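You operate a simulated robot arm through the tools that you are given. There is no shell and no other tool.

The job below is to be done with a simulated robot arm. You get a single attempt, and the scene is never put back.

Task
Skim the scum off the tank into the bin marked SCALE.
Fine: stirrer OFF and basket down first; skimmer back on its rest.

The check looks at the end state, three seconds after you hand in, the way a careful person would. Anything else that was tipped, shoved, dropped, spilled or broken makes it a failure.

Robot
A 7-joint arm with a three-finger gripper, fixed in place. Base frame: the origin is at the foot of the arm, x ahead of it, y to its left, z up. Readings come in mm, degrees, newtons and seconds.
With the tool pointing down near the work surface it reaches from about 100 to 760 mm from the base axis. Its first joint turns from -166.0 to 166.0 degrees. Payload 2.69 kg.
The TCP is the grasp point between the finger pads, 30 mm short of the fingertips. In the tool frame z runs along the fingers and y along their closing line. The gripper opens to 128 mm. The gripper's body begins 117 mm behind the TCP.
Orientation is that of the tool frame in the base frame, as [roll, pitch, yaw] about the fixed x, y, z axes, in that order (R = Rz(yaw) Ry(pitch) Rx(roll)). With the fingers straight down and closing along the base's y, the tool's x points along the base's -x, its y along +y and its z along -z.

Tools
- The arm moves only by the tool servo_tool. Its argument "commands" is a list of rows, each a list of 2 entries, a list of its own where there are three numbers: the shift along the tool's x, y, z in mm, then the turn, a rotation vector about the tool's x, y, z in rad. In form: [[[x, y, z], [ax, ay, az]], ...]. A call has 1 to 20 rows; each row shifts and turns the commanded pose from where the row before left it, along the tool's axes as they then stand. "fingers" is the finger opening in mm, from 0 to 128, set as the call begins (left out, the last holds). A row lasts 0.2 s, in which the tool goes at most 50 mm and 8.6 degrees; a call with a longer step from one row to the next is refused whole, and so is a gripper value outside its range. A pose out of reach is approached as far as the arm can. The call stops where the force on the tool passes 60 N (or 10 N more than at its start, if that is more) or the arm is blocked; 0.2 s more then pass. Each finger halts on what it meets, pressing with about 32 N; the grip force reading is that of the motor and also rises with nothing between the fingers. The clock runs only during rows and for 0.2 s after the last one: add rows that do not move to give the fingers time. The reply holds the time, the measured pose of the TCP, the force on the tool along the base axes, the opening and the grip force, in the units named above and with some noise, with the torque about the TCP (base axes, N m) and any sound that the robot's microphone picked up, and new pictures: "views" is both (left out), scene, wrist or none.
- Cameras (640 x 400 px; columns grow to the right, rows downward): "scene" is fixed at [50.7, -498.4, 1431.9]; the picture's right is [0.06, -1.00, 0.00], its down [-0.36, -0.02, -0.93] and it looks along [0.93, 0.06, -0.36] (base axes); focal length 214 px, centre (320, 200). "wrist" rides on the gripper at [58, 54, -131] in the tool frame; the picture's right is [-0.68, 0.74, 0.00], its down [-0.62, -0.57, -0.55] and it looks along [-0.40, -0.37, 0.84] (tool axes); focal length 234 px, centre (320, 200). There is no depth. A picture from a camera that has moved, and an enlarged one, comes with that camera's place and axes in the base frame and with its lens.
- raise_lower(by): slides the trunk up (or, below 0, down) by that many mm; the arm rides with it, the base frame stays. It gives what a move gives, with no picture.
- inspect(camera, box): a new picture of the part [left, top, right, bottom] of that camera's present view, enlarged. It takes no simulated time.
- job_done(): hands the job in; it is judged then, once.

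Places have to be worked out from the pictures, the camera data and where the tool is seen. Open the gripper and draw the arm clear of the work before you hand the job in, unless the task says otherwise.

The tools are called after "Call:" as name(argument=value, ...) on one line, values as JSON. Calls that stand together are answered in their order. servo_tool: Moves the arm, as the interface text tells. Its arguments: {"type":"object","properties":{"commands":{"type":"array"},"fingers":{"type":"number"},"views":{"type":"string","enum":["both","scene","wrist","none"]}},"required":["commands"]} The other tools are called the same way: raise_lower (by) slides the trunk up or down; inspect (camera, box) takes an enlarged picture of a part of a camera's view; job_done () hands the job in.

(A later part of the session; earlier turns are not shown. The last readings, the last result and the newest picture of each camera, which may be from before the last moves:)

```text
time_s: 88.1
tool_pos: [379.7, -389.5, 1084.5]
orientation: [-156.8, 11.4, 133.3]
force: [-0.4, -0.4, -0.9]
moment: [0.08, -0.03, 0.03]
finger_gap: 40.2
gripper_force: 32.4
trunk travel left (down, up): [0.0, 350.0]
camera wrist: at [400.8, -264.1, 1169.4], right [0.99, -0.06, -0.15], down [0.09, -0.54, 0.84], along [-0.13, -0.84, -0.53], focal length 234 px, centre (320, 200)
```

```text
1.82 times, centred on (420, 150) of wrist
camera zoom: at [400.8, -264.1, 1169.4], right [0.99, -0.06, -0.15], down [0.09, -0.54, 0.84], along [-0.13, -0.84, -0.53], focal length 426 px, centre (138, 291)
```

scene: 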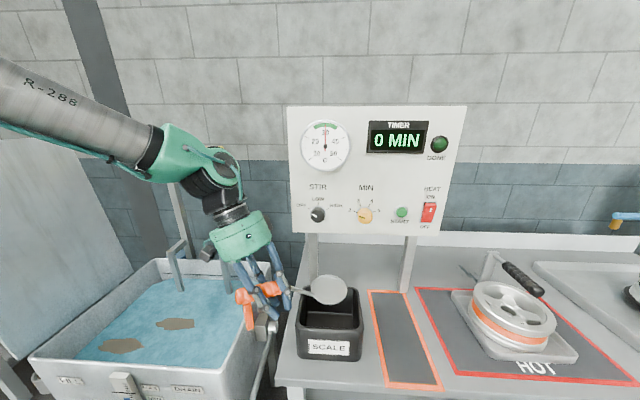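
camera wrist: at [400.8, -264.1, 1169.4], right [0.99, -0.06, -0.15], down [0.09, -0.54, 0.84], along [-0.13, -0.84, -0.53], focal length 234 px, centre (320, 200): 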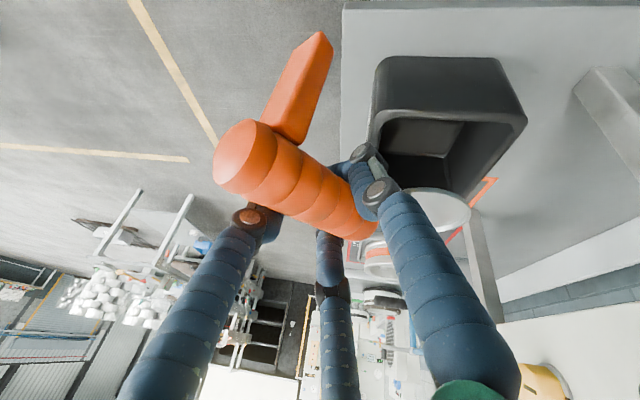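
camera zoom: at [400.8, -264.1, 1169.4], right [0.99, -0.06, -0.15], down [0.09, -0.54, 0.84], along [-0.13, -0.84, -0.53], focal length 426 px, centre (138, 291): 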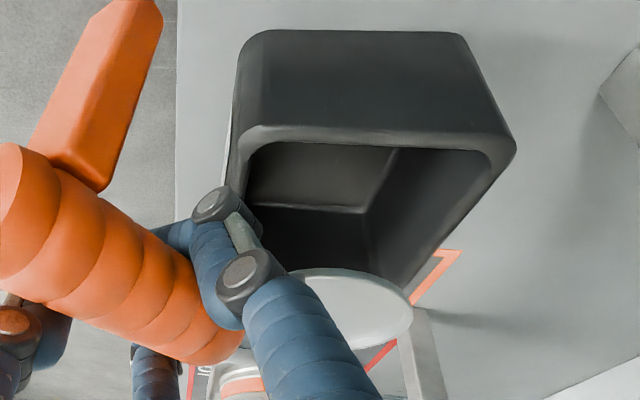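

The dish is clean. Before going back I move a bit off the bin to check where the scum landed.

Call:
servo_tool(commands=[[[14.7, 26.1, -14.24], [0, 0, 0]], [[14.7, 26.1, -14.24], [0, 0, 0]], [[14.7, 26.1, -14.24], [0, 0, 0]], [[14.7, 26.1, -14.24], [0, 0, 0]], [[14.7, 26.1, -14.24], [0, 0, 0]]])

Call:
inspect(camera="scene", box=[280, 270, 380, 370])

Call:
inspect(camera="wrist", box=[300, 40, 540, 260])

```text
time_s: 89.3
tool_pos: [434.0, -233.1, 1084.0]
orientation: [-156.8, 11.4, 133.2]
force: [0.0, 0.1, -0.7]
moment: [0.06, 0.06, -0.02]
finger_gap: 39.9
gripper_force: 31.9
trunk travel left (down, up): [0.0, 350.0]
camera wrist: at [457.1, -108.3, 1168.8], right [0.99, -0.06, -0.15], down [0.09, -0.54, 0.83], along [-0.13, -0.84, -0.53], focal length 234 px, centre (320, 200)
```

scene: 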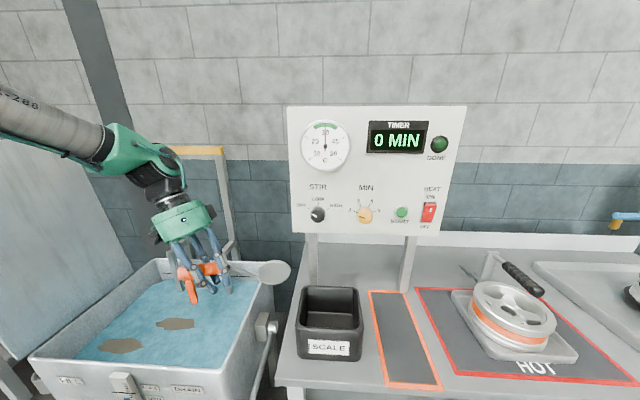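
wrist: 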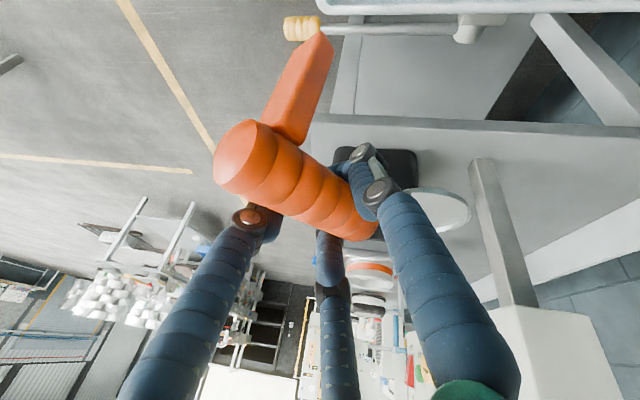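

```text
4.00 times, centred on (330, 320) of scene
camera zoom: at [50.7, -498.4, 1431.9], right [0.06, -1.0, 0.0], down [-0.36, -0.02, -0.93], along [0.93, 0.06, -0.36], focal length 858 px, centre (280, -280)
```

zoom: 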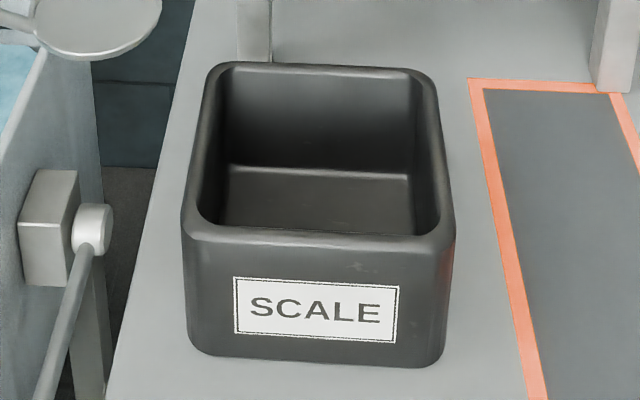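

```text
1.82 times, centred on (420, 150) of wrist
camera zoom: at [457.1, -108.3, 1168.8], right [0.99, -0.06, -0.15], down [0.09, -0.54, 0.83], along [-0.13, -0.84, -0.53], focal length 426 px, centre (138, 291)
```

zoom: 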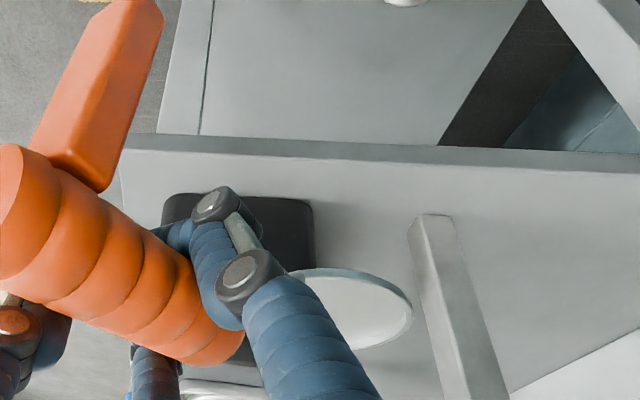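

I can't see the bin's floor from here, so I move the wrist camera closer over the bin to verify that the scum is really inside.

Call:
servo_tool(commands=[[[-23.4, -30.2, 17.8], [0, 0, 0]], [[-23.4, -30.2, 17.8], [0, 0, 0]], [[-23.4, -30.2, 17.8], [0, 0, 0]], [[-23.4, -30.2, 17.8], [0, 0, 0]], [[-23.4, -30.2, 17.8], [0, 0, 0]], [[-23.4, -30.2, 17.8], [0, 0, 0]]], views="wrist")

Call:
inspect(camera="wrist", box=[340, 0, 540, 160])

```text
time_s: 90.7
tool_pos: [382.0, -478.7, 1086.0]
orientation: [-156.9, 11.4, 133.4]
force: [0.7, 1.5, -1.3]
moment: [0.0, 0.06, 0.01]
finger_gap: 40.2
gripper_force: 31.8
trunk travel left (down, up): [0.0, 350.0]
camera wrist: at [403.2, -354.8, 1170.4], right [0.99, -0.06, -0.15], down [0.09, -0.54, 0.83], along [-0.13, -0.84, -0.53], focal length 234 px, centre (320, 200)
```

wrist: 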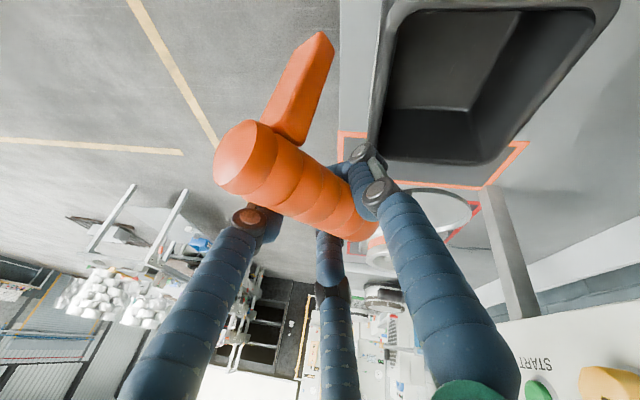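

```text
2.50 times, centred on (440, 80) of wrist
camera zoom: at [403.2, -354.8, 1170.4], right [0.99, -0.06, -0.15], down [0.09, -0.54, 0.83], along [-0.13, -0.84, -0.53], focal length 585 px, centre (20, 500)
```

zoom: 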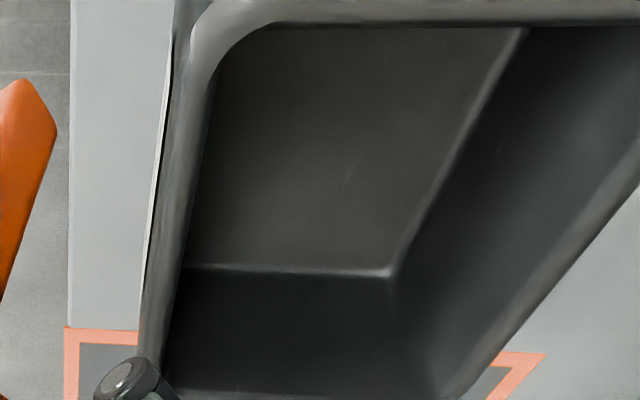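

The visible bin floor looks empty, so I need to find out where the scum went. I'll inspect the dish, table and tank in the scene camera.

Call:
inspect(camera="scene", box=[220, 220, 420, 400])

Call:
inspect(camera="scene", box=[0, 230, 290, 400])

Call:
inspect(camera="wrist", box=[330, 150, 530, 290])

Call:
inspect(camera="scene", box=[280, 270, 370, 370])

```text
2.22 times, centred on (320, 310) of scene
camera zoom: at [50.7, -498.4, 1431.9], right [0.06, -1.0, 0.0], down [-0.36, -0.02, -0.93], along [0.93, 0.06, -0.36], focal length 477 px, centre (320, -44)
```

zoom: 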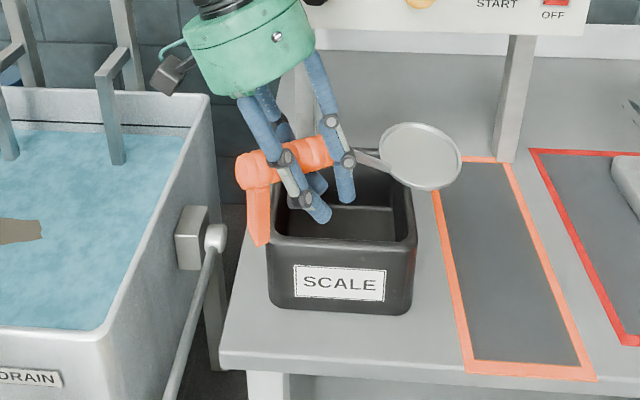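

```text
2.21 times, centred on (145, 315) of scene
camera zoom: at [50.7, -498.4, 1431.9], right [0.06, -1.0, 0.0], down [-0.36, -0.02, -0.93], along [0.93, 0.06, -0.36], focal length 473 px, centre (706, -54)
```

zoom: 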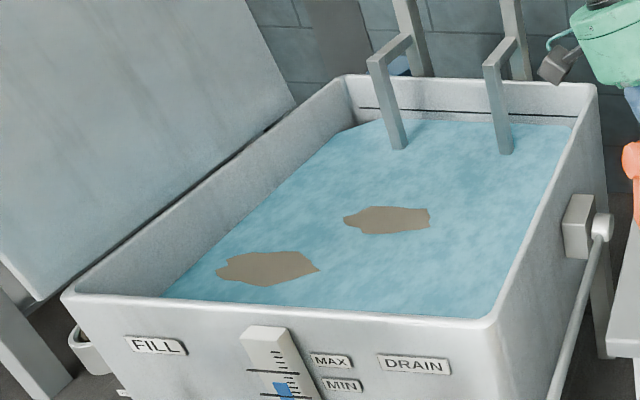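

```text
2.86 times, centred on (430, 220) of wrist
camera zoom: at [403.2, -354.8, 1170.4], right [0.99, -0.06, -0.15], down [0.09, -0.54, 0.83], along [-0.13, -0.84, -0.53], focal length 669 px, centre (6, 143)
```

zoom: 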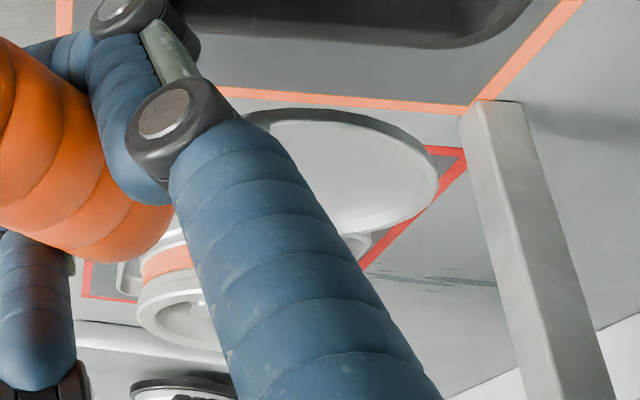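

```text
4.00 times, centred on (325, 320) of scene
camera zoom: at [50.7, -498.4, 1431.9], right [0.06, -1.0, 0.0], down [-0.36, -0.02, -0.93], along [0.93, 0.06, -0.36], focal length 858 px, centre (300, -280)
```

zoom: 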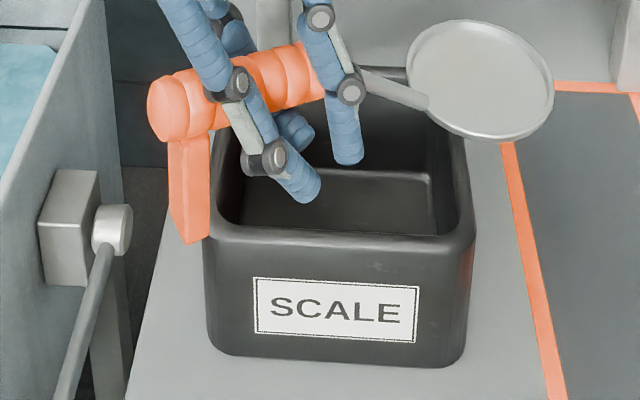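

No spill is visible anywhere and the dish is clean, so the scum must have gone into the bin. For the next patches a vertical tool is much easier kinematically (the dish holds scum fine at moderate tilt). I return over the tank first.

Call:
servo_tool(commands=[[[22, 30, -12.8], [0, 0, 0]], [[22, 30, -12.8], [0, 0, 0]], [[22, 30, -12.8], [0, 0, 0]], [[22, 30, -12.8], [0, 0, 0]], [[22, 30, -12.8], [0, 0, 0]], [[22, 30, -12.8], [0, 0, 0]], [[22, 30, -12.8], [0, 0, 0]], [[22, 30, -12.8], [0, 0, 0]], [[22, 30, -12.8], [0, 0, 0]], [[22, 30, -12.8], [0, 0, 0]], [[22, 30, -12.8], [0, 0, 0]]], views="none")

Call:
servo_tool(commands=[[[0, 0, 0], [-0.0278, -0.0193, -0.1318]], [[0, 0, 0], [-0.0278, -0.0193, -0.1318]], [[0, 0, 0], [-0.0278, -0.0193, -0.1318]], [[0, 0, 0], [-0.0278, -0.0193, -0.1318]], [[0, 0, 0], [-0.0278, -0.0193, -0.1318]], [[0, 0, 0], [-0.0278, -0.0193, -0.1318]], [[0, 0, 0], [-0.0278, -0.0193, -0.1318]], [[0, 0, 0], [-0.0278, -0.0193, -0.1318]], [[0, 0, 0], [-0.0278, -0.0193, -0.1318]], [[0, 0, 0], [-0.0278, -0.0193, -0.1318]], [[0, 0, 0], [-0.0278, -0.0193, -0.1318]], [[0, 0, 0], [-0.0278, -0.0193, -0.1318]], [[0, 0, 0], [-0.0278, -0.0193, -0.1318]], [[0, 0, 0], [-0.0278, -0.0193, -0.1318]], [[0, 0, 0], [-0.0278, -0.0193, -0.1318]], [[0, 0, 0], [-0.0278, -0.0193, -0.1318]]])

Call:
inspect(camera="scene", box=[60, 220, 290, 390])

```text
time_s: 93.1
tool_pos: [479.0, -58.5, 1037.2]
orientation: [-156.7, 11.3, 133.3]
force: [-0.3, -0.2, -1.6]
moment: [0.09, 0.04, 0.01]
finger_gap: 39.9
gripper_force: 32.5
trunk travel left (down, up): [0.0, 350.0]
```

```text
time_s: 96.5
tool_pos: [480.7, -62.0, 1037.4]
orientation: [-179.7, -0.2, -105.7]
force: [0.0, -0.1, -0.8]
moment: [-0.07, -0.06, -0.03]
finger_gap: 39.9
gripper_force: 31.9
trunk travel left (down, up): [0.0, 350.0]
camera wrist: at [413.2, -102.7, 1167.1], right [-0.53, 0.85, -0.01], down [0.71, 0.44, 0.55], along [0.47, 0.28, -0.84], focal length 234 px, centre (320, 200)
```

scene: 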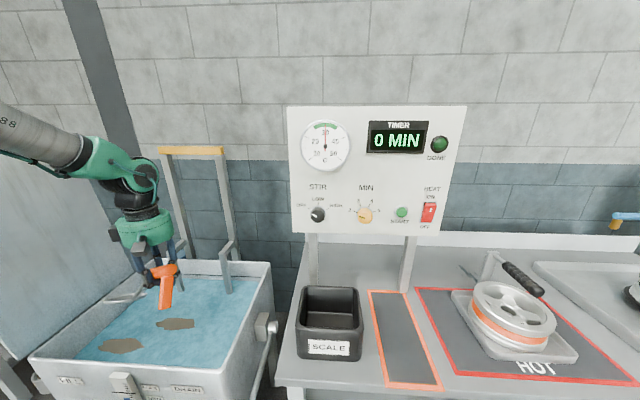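
wrist: 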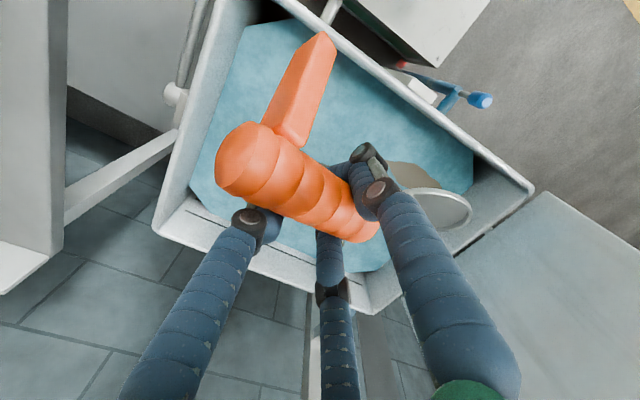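

```text
2.35 times, centred on (175, 305) of scene
camera zoom: at [50.7, -498.4, 1431.9], right [0.06, -1.0, 0.0], down [-0.36, -0.02, -0.93], along [0.93, 0.06, -0.36], focal length 505 px, centre (661, -47)
```

zoom: 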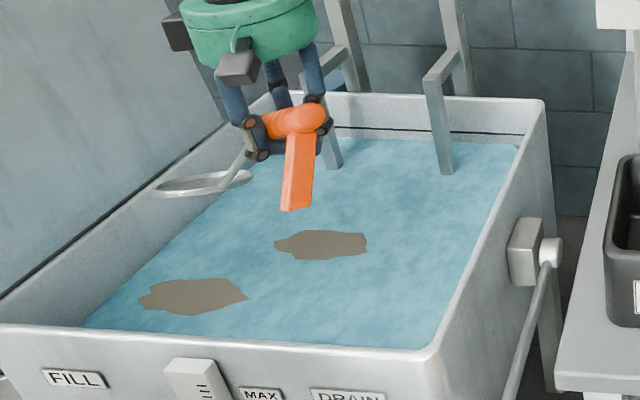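

With the tool vertical and dish pointing +y, the dish is at about (480, 79, 958), tilted ~28°. I go down to hover in front of P1's right end (dish over (508, 53)).

Call:
servo_tool(commands=[[[4.4, -8.3, 34], [0, 0, 0]], [[4.4, -8.3, 34], [0, 0, 0]], [[4.4, -8.3, 34], [0, 0, 0]], [[4.4, -8.3, 34], [0, 0, 0]], [[0, 0, 30], [0, 0, 0]], [[0, 0, 30], [0, 0, 0]]])

Call:
inspect(camera="scene", box=[60, 220, 290, 390])

Call:
inspect(camera="wrist", box=[200, 20, 560, 280])

```text
time_s: 97.9
tool_pos: [508.5, -89.2, 841.1]
orientation: [-179.7, -0.2, -105.8]
force: [0.0, 0.2, -1.3]
moment: [-0.07, -0.06, 0.03]
finger_gap: 39.6
gripper_force: 32.1
trunk travel left (down, up): [0.0, 350.0]
camera wrist: at [441.0, -129.7, 971.4], right [-0.52, 0.85, -0.01], down [0.71, 0.44, 0.55], along [0.47, 0.28, -0.84], focal length 234 px, centre (320, 200)
```

scene: 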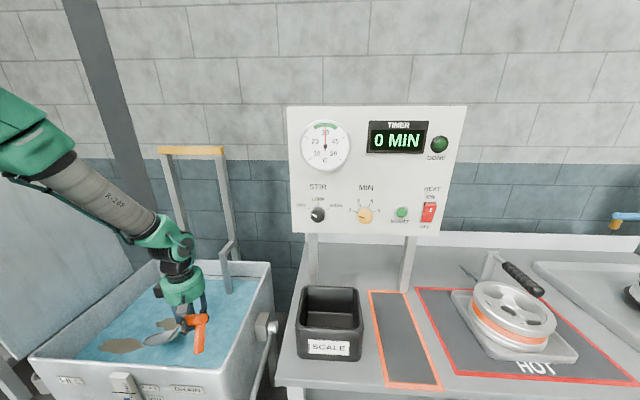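
wrist: 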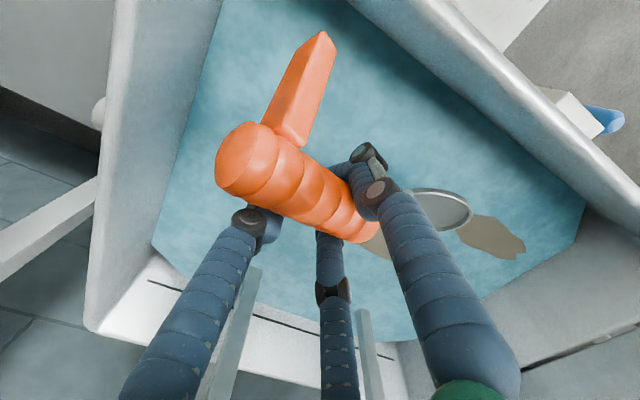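

```text
2.35 times, centred on (175, 305) of scene
camera zoom: at [50.7, -498.4, 1431.9], right [0.06, -1.0, 0.0], down [-0.36, -0.02, -0.93], along [0.93, 0.06, -0.36], focal length 505 px, centre (661, -47)
```

zoom: 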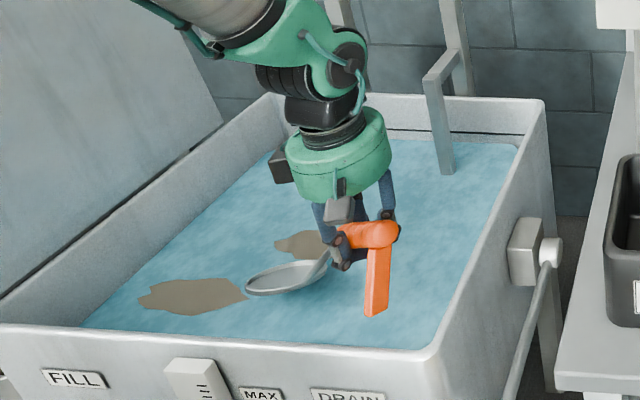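

```text
1.54 times, centred on (380, 150) of wrist
camera zoom: at [441.0, -129.7, 971.4], right [-0.52, 0.85, -0.01], down [0.71, 0.44, 0.55], along [0.47, 0.28, -0.84], focal length 360 px, centre (228, 277)
```

zoom: 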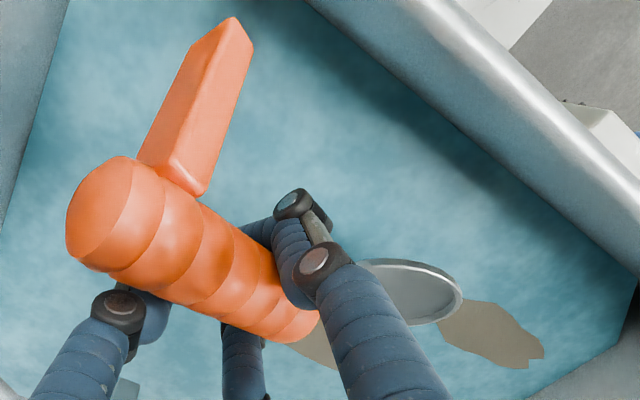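

Hovering right of P1. I lower the dish under the surface and then sweep +y under P1.

Call:
servo_tool(commands=[[[0, 0, 18], [0, 0, 0]], [[0, 0, 18], [0, 0, 0]], [[0, 0, 19], [0, 0, 0]], [[0, 0, 19], [0, 0, 0]], [[-14.9, 4.2, 0], [0, 0, 0]], [[-14.9, 4.2, 0], [0, 0, 0]], [[-14.9, 4.2, 0], [0, 0, 0]], [[-14.9, 4.2, 0], [0, 0, 0]], [[-14.9, 4.2, 0], [0, 0, 0]]])

Call:
inspect(camera="scene", box=[60, 220, 290, 390])

```text
time_s: 99.9
tool_pos: [509.3, -10.9, 767.3]
orientation: [-179.8, -0.1, -105.8]
force: [-0.3, 0.1, -1.2]
moment: [-0.03, -0.03, 0.01]
finger_gap: 40.3
gripper_force: 32.1
trunk travel left (down, up): [0.0, 350.0]
camera wrist: at [441.4, -52.3, 896.7], right [-0.52, 0.85, -0.01], down [0.71, 0.44, 0.55], along [0.47, 0.28, -0.84], focal length 234 px, centre (320, 200)
```

scene: 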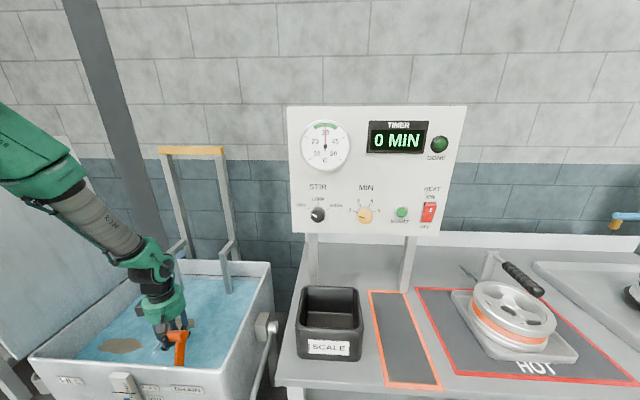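
wrist: 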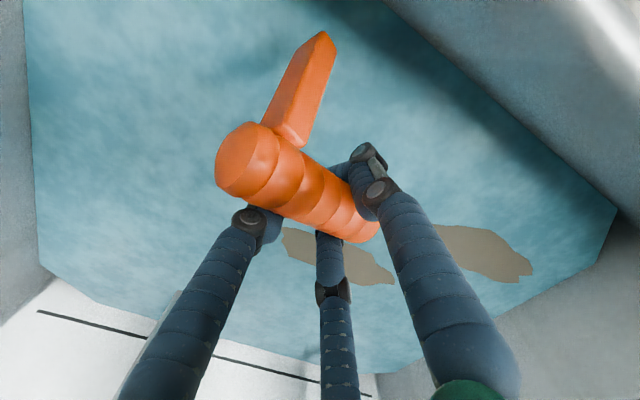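

```text
2.35 times, centred on (175, 305) of scene
camera zoom: at [50.7, -498.4, 1431.9], right [0.06, -1.0, 0.0], down [-0.36, -0.02, -0.93], along [0.93, 0.06, -0.36], focal length 505 px, centre (661, -47)
```

zoom: 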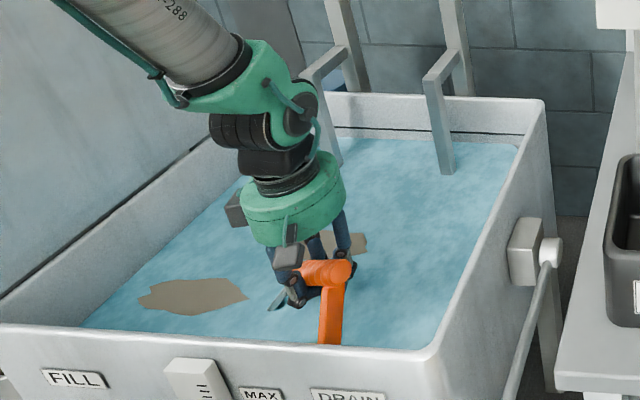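

P1 still afloat with the dish's centre at y≈129; I continue the sweep toward its centre (y≈206).

Call:
servo_tool(commands=[[[-14.9, 4.2, 0], [0, 0, 0]], [[-14.9, 4.2, 0], [0, 0, 0]], [[-14.9, 4.2, 0], [0, 0, 0]], [[-14.9, 4.2, 0], [0, 0, 0]], [[-14.9, 4.2, 0], [0, 0, 0]]])

Call:
inspect(camera="scene", box=[60, 220, 290, 390])

```text
time_s: 101.1
tool_pos: [508.2, 67.1, 767.7]
orientation: [-179.8, -0.2, -105.8]
force: [-0.2, -0.3, -1.4]
moment: [-0.07, -0.05, 0.0]
finger_gap: 39.9
gripper_force: 32.6
trunk travel left (down, up): [0.0, 350.0]
camera wrist: at [441.3, 25.3, 897.0], right [-0.52, 0.85, -0.01], down [0.71, 0.44, 0.55], along [0.47, 0.28, -0.84], focal length 234 px, centre (320, 200)
```

scene: 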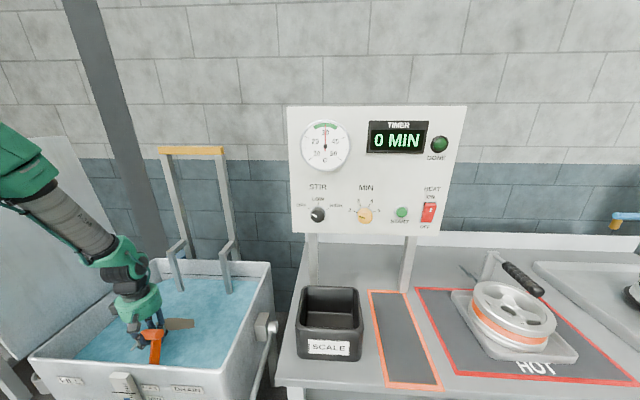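
wrist: 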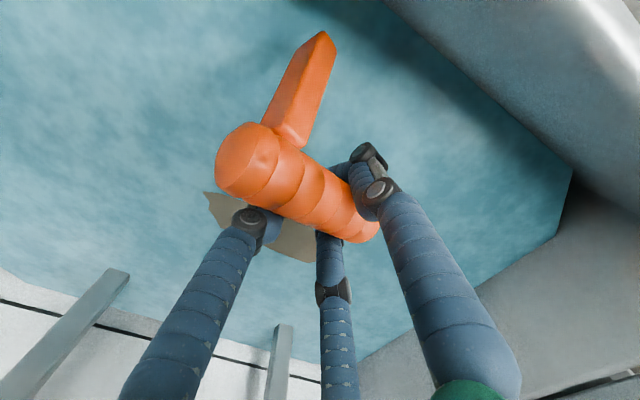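

```text
2.35 times, centred on (175, 305) of scene
camera zoom: at [50.7, -498.4, 1431.9], right [0.06, -1.0, 0.0], down [-0.36, -0.02, -0.93], along [0.93, 0.06, -0.36], focal length 505 px, centre (661, -47)
```

zoom: 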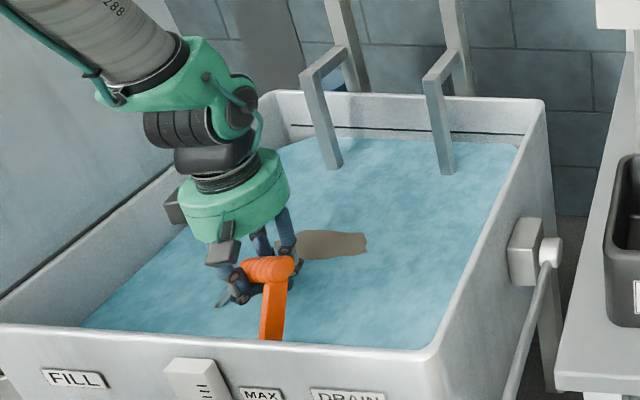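

P1 is captured too. While still submerged, I continue on under P3 to see whether the dish takes it as well.

Call:
servo_tool(commands=[[[9.8, -12.3, 0], [0, 0, 0]], [[9.8, -12.3, 0], [0, 0, 0]], [[9.8, -12.3, 0], [0, 0, 0]], [[9.8, -12.3, 0], [0, 0, 0]], [[9.8, -12.3, 0], [0, 0, 0]], [[9.8, -12.3, 0], [0, 0, 0]], [[9.8, -12.3, 0], [0, 0, 0]], [[9.8, -12.3, 0], [0, 0, 0]], [[9.8, -12.3, 0], [0, 0, 0]], [[9.8, -12.3, 0], [0, 0, 0]]])

Call:
inspect(camera="scene", box=[60, 220, 290, 390])

```text
time_s: 103.3
tool_pos: [600.6, -61.5, 766.9]
orientation: [-179.8, -0.2, -105.8]
force: [-0.9, -0.6, -1.1]
moment: [-0.09, -0.07, 0.01]
finger_gap: 39.8
gripper_force: 31.7
trunk travel left (down, up): [0.0, 350.0]
camera wrist: at [533.0, -102.4, 897.4], right [-0.52, 0.85, -0.01], down [0.71, 0.44, 0.55], along [0.47, 0.28, -0.84], focal length 234 px, centre (320, 200)
```

scene: 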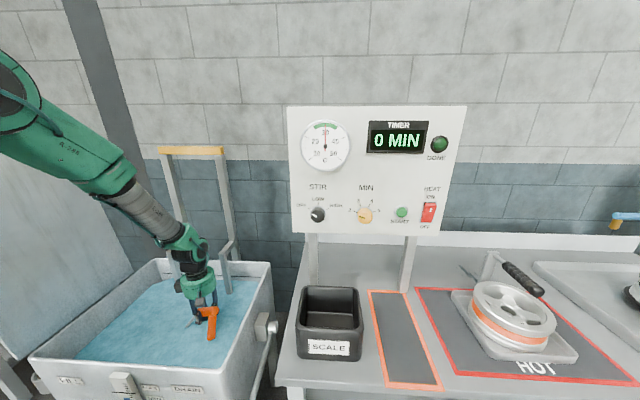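
wrist: 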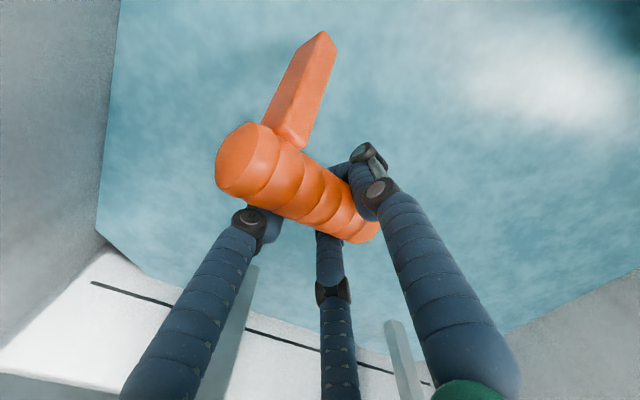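

```text
2.35 times, centred on (175, 305) of scene
camera zoom: at [50.7, -498.4, 1431.9], right [0.06, -1.0, 0.0], down [-0.36, -0.02, -0.93], along [0.93, 0.06, -0.36], focal length 505 px, centre (661, -47)
```

zoom: 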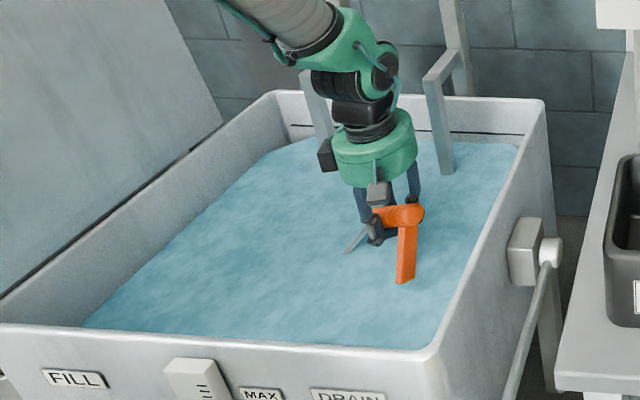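

Both remaining patches are gone from the surface, so the dish should hold them. I lift straight up smoothly.

Call:
servo_tool(commands=[[[0, 0, -10], [0, 0, 0]], [[0, 0, -15], [0, 0, 0]], [[0, 0, -20], [0, 0, 0]], [[0, 0, -25], [0, 0, 0]], [[0, 0, -30], [0, 0, 0]], [[0, 0, -30], [0, 0, 0]], [[0, 0, -30], [0, 0, 0]], [[0, 0, -30], [0, 0, 0]], [[0, 0, -30], [0, 0, 0]], [[0, 0, -30], [0, 0, 0]], [[0, 0, -20], [0, 0, 0]]])

Call:
inspect(camera="scene", box=[60, 220, 290, 390])

Call:
inspect(camera="wrist", box=[200, 20, 560, 280])

```text
time_s: 105.7
tool_pos: [599.8, -60.5, 1037.0]
orientation: [-179.8, -0.2, -105.7]
force: [0.9, 0.2, -1.1]
moment: [-0.02, 0.03, 0.03]
finger_gap: 39.9
gripper_force: 32.5
trunk travel left (down, up): [0.0, 350.0]
camera wrist: at [532.8, -101.3, 1167.5], right [-0.52, 0.85, -0.01], down [0.71, 0.44, 0.55], along [0.47, 0.28, -0.84], focal length 234 px, centre (320, 200)
```

scene: 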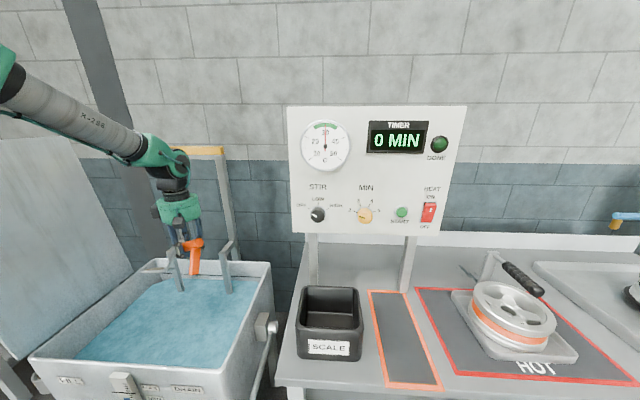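
wrist: 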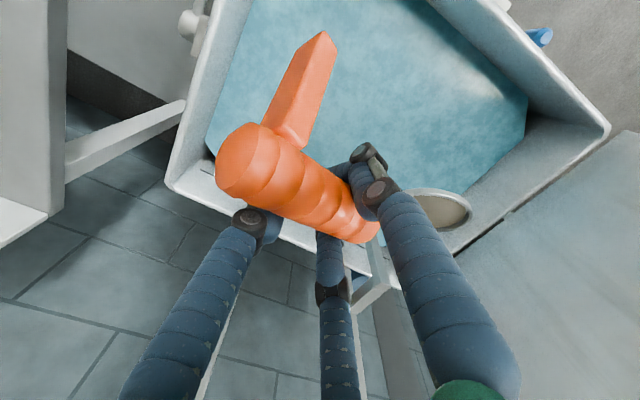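

```text
2.35 times, centred on (175, 305) of scene
camera zoom: at [50.7, -498.4, 1431.9], right [0.06, -1.0, 0.0], down [-0.36, -0.02, -0.93], along [0.93, 0.06, -0.36], focal length 505 px, centre (661, -47)
```

zoom: 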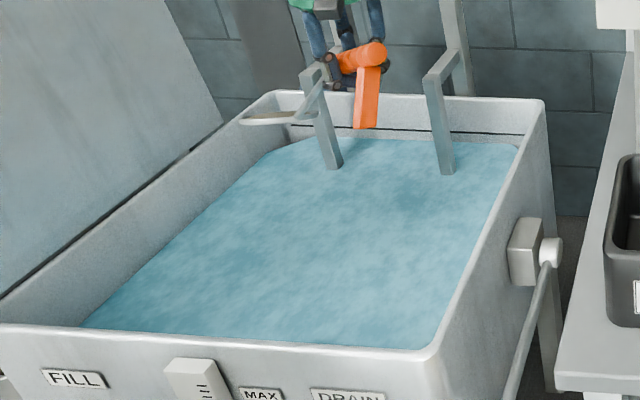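

```text
1.54 times, centred on (380, 150) of wrist
camera zoom: at [532.8, -101.3, 1167.5], right [-0.52, 0.85, -0.01], down [0.71, 0.44, 0.55], along [0.47, 0.28, -0.84], focal length 360 px, centre (228, 277)
```

zoom: 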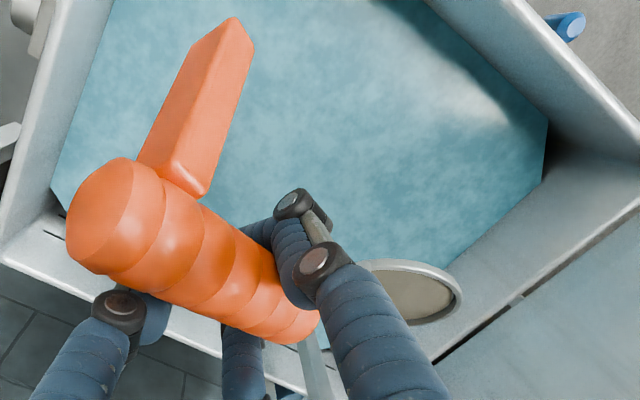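

The dish is loaded (brown), and the water surface is clear. I move back from the basket rods and rotate to the level, forward-right orientation used for the bin.

Call:
servo_tool(commands=[[[8.2, 28.9, 0], [0, 0, 0]], [[8.2, 28.9, 0], [0, 0, 0]], [[8.2, 28.9, 0], [0, 0, 0]], [[8.2, 28.9, 0], [0, 0, 0]], [[0, 0, 0], [0.0278, 0.0193, 0.1318]], [[0, 0, 0], [0.0278, 0.0193, 0.1318]], [[0, 0, 0], [0.0278, 0.0193, 0.1318]], [[0, 0, 0], [0.0278, 0.0193, 0.1318]], [[0, 0, 0], [0.0278, 0.0193, 0.1318]], [[0, 0, 0], [0.0278, 0.0193, 0.1318]], [[0, 0, 0], [0.0278, 0.0193, 0.1318]], [[0, 0, 0], [0.0278, 0.0193, 0.1318]], [[0, 0, 0], [0.0278, 0.0193, 0.1318]], [[0, 0, 0], [0.0278, 0.0193, 0.1318]], [[0, 0, 0], [0.0278, 0.0193, 0.1318]], [[0, 0, 0], [0.0278, 0.0193, 0.1318]], [[0, 0, 0], [0.0278, 0.0193, 0.1318]], [[0, 0, 0], [0.0278, 0.0193, 0.1318]], [[0, 0, 0], [0.0278, 0.0193, 0.1318]], [[0, 0, 0], [0.0278, 0.0193, 0.1318]]])

Call:
inspect(camera="scene", box=[60, 200, 290, 390])

```text
time_s: 109.9
tool_pos: [478.7, -59.4, 1035.7]
orientation: [-156.7, 11.3, 133.2]
force: [0.1, -0.2, -1.1]
moment: [0.06, 0.05, -0.02]
finger_gap: 39.8
gripper_force: 32.1
trunk travel left (down, up): [0.0, 350.0]
camera wrist: at [500.8, 64.9, 1121.4], right [0.99, -0.06, -0.15], down [0.09, -0.54, 0.83], along [-0.13, -0.84, -0.53], focal length 234 px, centre (320, 200)
```

scene: 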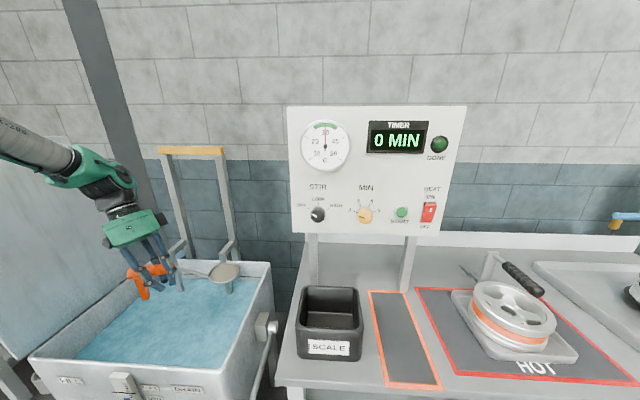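
wrist: 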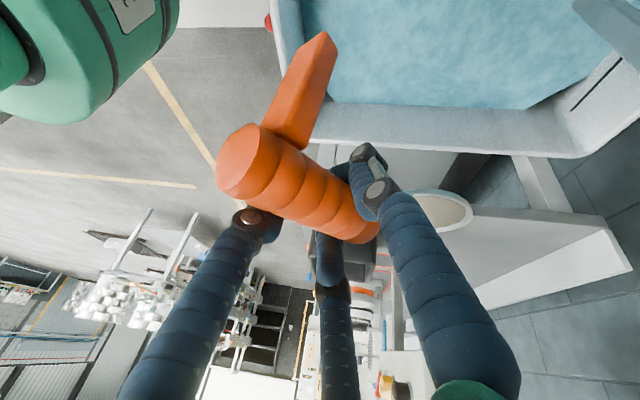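

```text
2.11 times, centred on (175, 295) of scene
camera zoom: at [50.7, -498.4, 1431.9], right [0.06, -1.0, 0.0], down [-0.36, -0.02, -0.93], along [0.93, 0.06, -0.36], focal length 452 px, centre (625, 0)
```

zoom: 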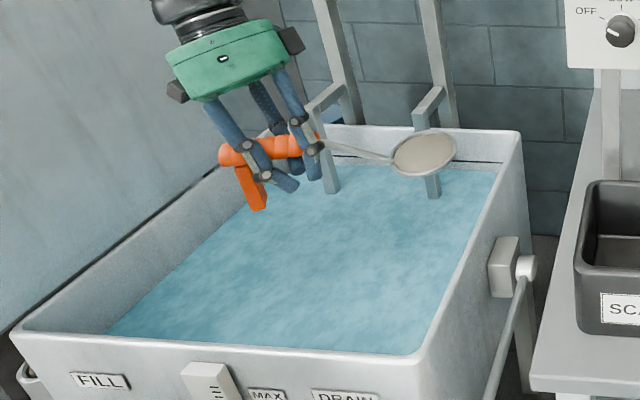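

The dish is level and loaded. Rising 48 mm, then across to the bin as before.

Call:
servo_tool(commands=[[[-4.7, -9.2, -21.7], [0, 0, 0]], [[-4.7, -9.2, -21.7], [0, 0, 0]], [[-15.4, -23.7, 13.4], [0, 0, 0]], [[-15.4, -23.7, 13.4], [0, 0, 0]], [[-15.4, -23.7, 13.4], [0, 0, 0]], [[-15.4, -23.7, 13.4], [0, 0, 0]], [[-15.4, -23.7, 13.4], [0, 0, 0]], [[-15.4, -23.7, 13.4], [0, 0, 0]], [[-15.4, -23.7, 13.4], [0, 0, 0]], [[-15.4, -23.7, 13.4], [0, 0, 0]], [[-15.4, -23.7, 13.4], [0, 0, 0]], [[-15.4, -23.7, 13.4], [0, 0, 0]], [[-15.4, -23.7, 13.4], [0, 0, 0]]])

Call:
inspect(camera="scene", box=[220, 220, 400, 380])

```text
time_s: 112.7
tool_pos: [380.5, -389.4, 1084.6]
orientation: [-156.8, 11.4, 133.2]
force: [0.5, 0.8, -1.2]
moment: [0.01, 0.01, 0.06]
finger_gap: 40.0
gripper_force: 31.4
trunk travel left (down, up): [0.0, 350.0]
camera wrist: at [402.3, -264.8, 1170.9], right [0.99, -0.06, -0.15], down [0.09, -0.54, 0.83], along [-0.13, -0.84, -0.53], focal length 234 px, centre (320, 200)
```

scene: 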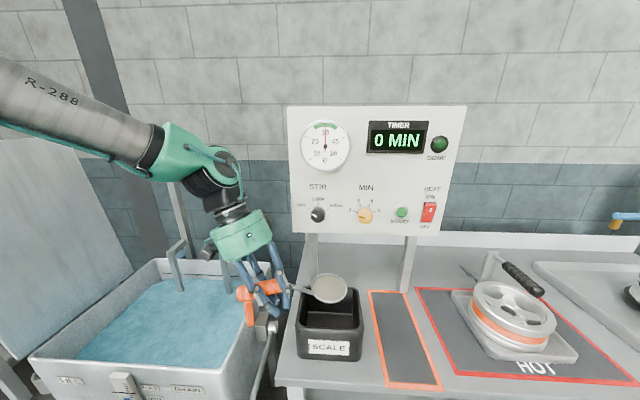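
wrist: 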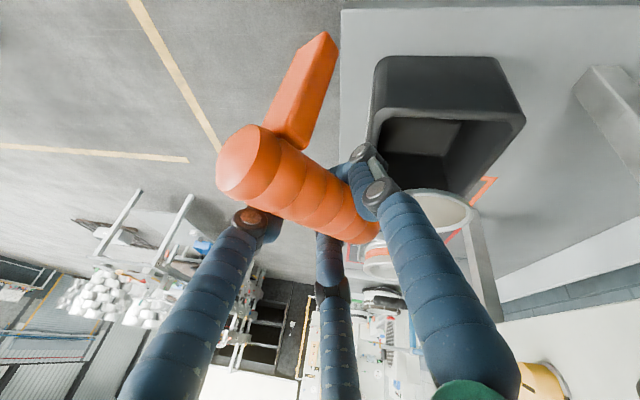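

```text
2.50 times, centred on (310, 300) of scene
camera zoom: at [50.7, -498.4, 1431.9], right [0.06, -1.0, 0.0], down [-0.36, -0.02, -0.93], along [0.93, 0.06, -0.36], focal length 536 px, centre (345, -50)
```

zoom: 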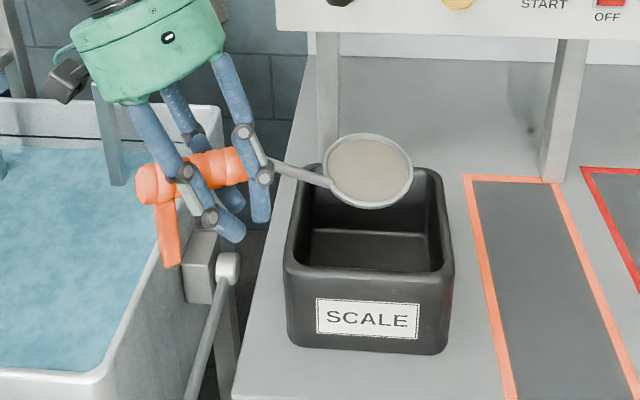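

In place over the bin. I roll 40° first, then continue in small steps watching where the scum goes.

Call:
servo_tool(commands=[[[-0.14, -7.44, 3.84], [-0.1373, 0.0145, 0.0233]], [[-0.14, -7.44, 3.84], [-0.1373, 0.0145, 0.0233]], [[-0.14, -7.44, 3.84], [-0.1373, 0.0145, 0.0233]], [[-0.14, -7.44, 3.84], [-0.1373, 0.0145, 0.0233]], [[-0.14, -7.44, 3.84], [-0.1373, 0.0145, 0.0233]]], views="none")

Call:
servo_tool(commands=[[[-0.14, -7.44, 3.84], [-0.1373, 0.0145, 0.0233]]])

Call:
servo_tool(commands=[[[-0.14, -7.44, 3.84], [-0.1373, 0.0145, 0.0233]]])

```text
time_s: 113.9
tool_pos: [353.9, -417.4, 1072.9]
orientation: [162.4, 7.7, 126.5]
force: [1.0, 0.8, -1.6]
moment: [-0.06, 0.05, -0.01]
finger_gap: 39.9
gripper_force: 32.4
trunk travel left (down, up): [0.0, 350.0]
```

```text
time_s: 114.3
tool_pos: [349.1, -419.9, 1066.8]
orientation: [154.5, 6.5, 125.4]
force: [-0.1, 0.2, -1.4]
moment: [-0.07, 0.05, -0.04]
finger_gap: 39.7
gripper_force: 32.4
trunk travel left (down, up): [0.0, 350.0]
camera wrist: at [301.1, -364.6, 1200.1], right [0.91, -0.13, 0.39], down [-0.27, -0.91, 0.32], along [0.31, -0.4, -0.86], focal length 234 px, centre (320, 200)
```

scene: 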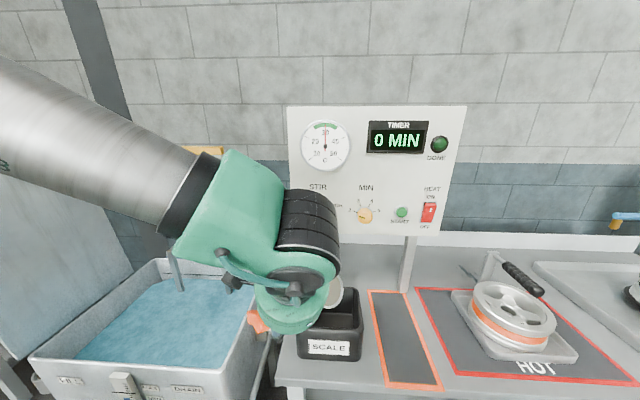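
wrist: 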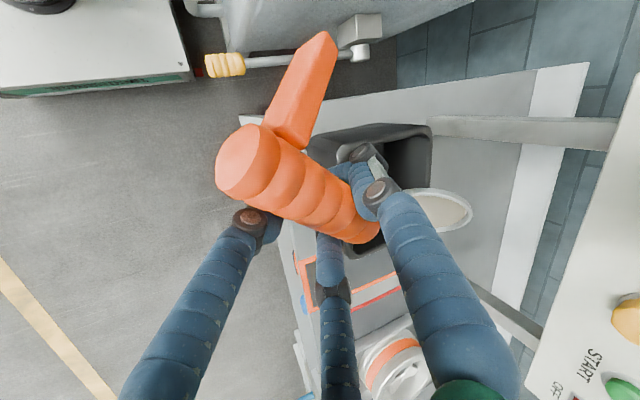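

```text
time_s: 114.7
tool_pos: [346.9, -424.1, 1060.1]
orientation: [146.6, 5.2, 124.8]
force: [1.1, 1.4, -0.8]
moment: [-0.05, 0.06, -0.05]
finger_gap: 39.8
gripper_force: 31.8
trunk travel left (down, up): [0.0, 350.0]
camera wrist: at [284.3, -382.2, 1192.8], right [0.87, -0.17, 0.46], down [-0.29, -0.93, 0.2], along [0.4, -0.31, -0.86], focal length 234 px, centre (320, 200)
```

scene: 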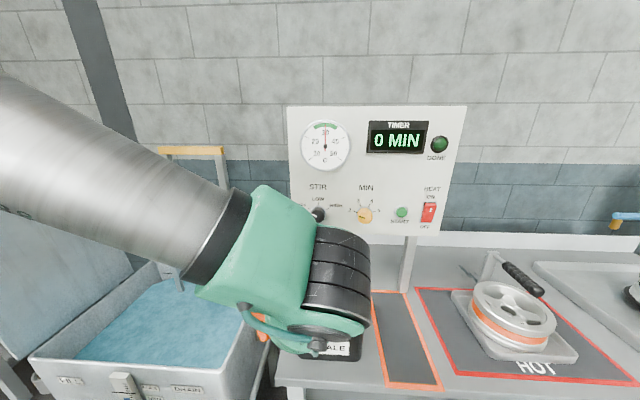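
wrist: 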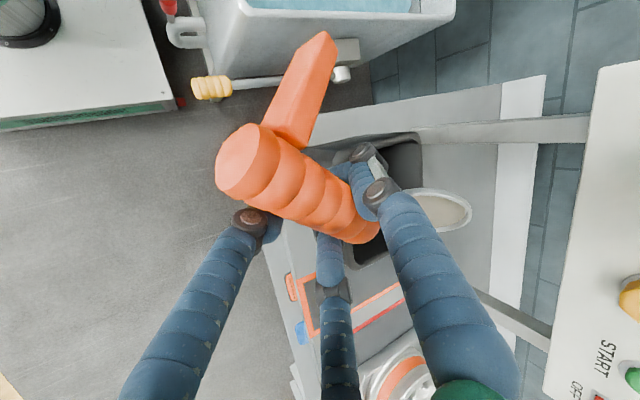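

Still loaded at 56°. One more small step at a time.

Call:
servo_tool(commands=[[[-0.14, -7.44, 3.84], [-0.1373, 0.0145, 0.0233]]])

Call:
inspect(camera="wrist", box=[320, 100, 520, 260])

Call:
servo_tool(commands=[[[0, 0, 0], [0, 0, 0]]])

Call:
inspect(camera="wrist", box=[320, 100, 520, 260])

```text
time_s: 115.1
tool_pos: [343.6, -427.4, 1053.3]
orientation: [138.8, 3.6, 124.2]
force: [0.0, 1.1, -0.6]
moment: [-0.09, 0.1, -0.03]
finger_gap: 39.7
gripper_force: 31.4
trunk travel left (down, up): [0.0, 350.0]
camera wrist: at [268.2, -398.0, 1182.8], right [0.82, -0.22, 0.53], down [-0.31, -0.95, 0.08], along [0.48, -0.23, -0.85], focal length 234 px, centre (320, 200)
```

scene: 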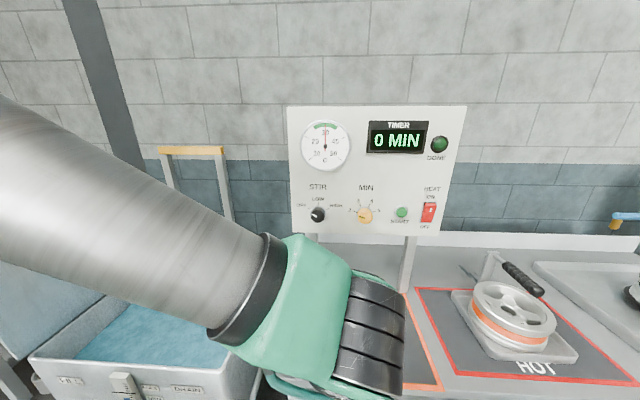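
wrist: 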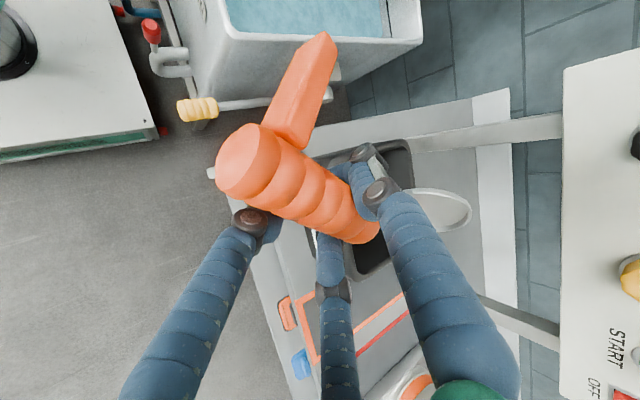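

```text
2.50 times, centred on (420, 180) of wrist
camera zoom: at [268.2, -398.0, 1182.8], right [0.82, -0.22, 0.53], down [-0.31, -0.95, 0.08], along [0.48, -0.23, -0.85], focal length 585 px, centre (70, 250)
```

zoom: 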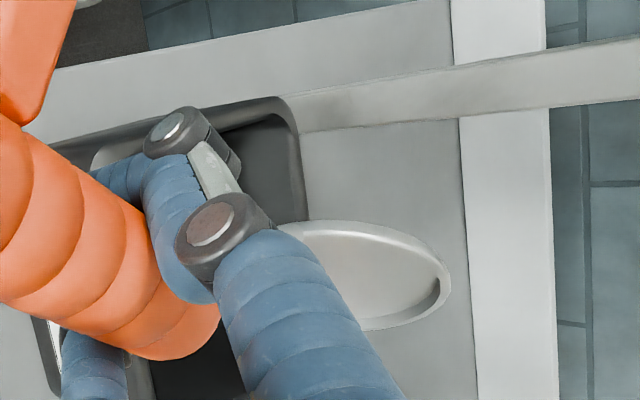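

```text
time_s: 115.5
tool_pos: [343.3, -427.8, 1052.9]
orientation: [138.6, 3.6, 124.1]
force: [-0.1, -0.3, -2.1]
moment: [0.02, 0.05, 0.04]
finger_gap: 39.7
gripper_force: 32.6
trunk travel left (down, up): [0.0, 350.0]
camera wrist: at [268.2, -398.9, 1182.3], right [0.82, -0.22, 0.53], down [-0.31, -0.95, 0.08], along [0.48, -0.23, -0.85], focal length 234 px, centre (320, 200)
```

scene: 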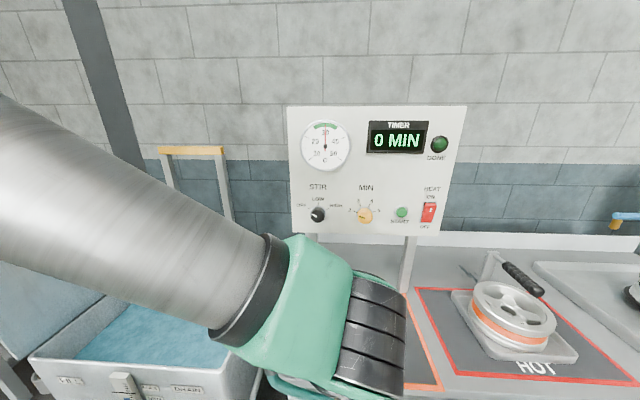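
wrist: 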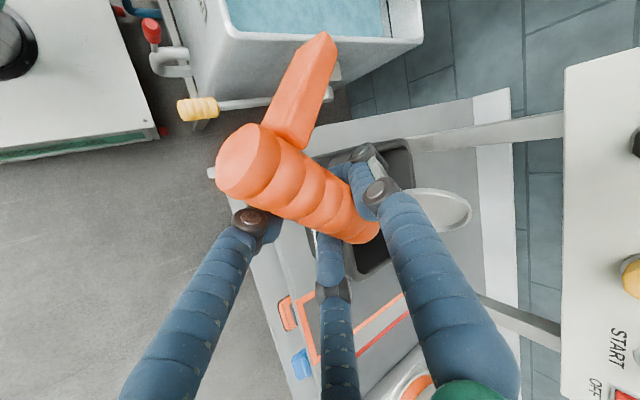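

```text
2.50 times, centred on (420, 180) of wrist
camera zoom: at [268.2, -398.9, 1182.3], right [0.82, -0.22, 0.53], down [-0.31, -0.95, 0.08], along [0.48, -0.23, -0.85], focal length 585 px, centre (70, 250)
```

zoom: 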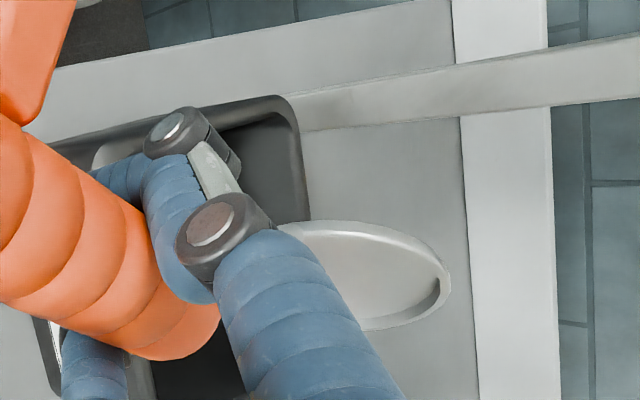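

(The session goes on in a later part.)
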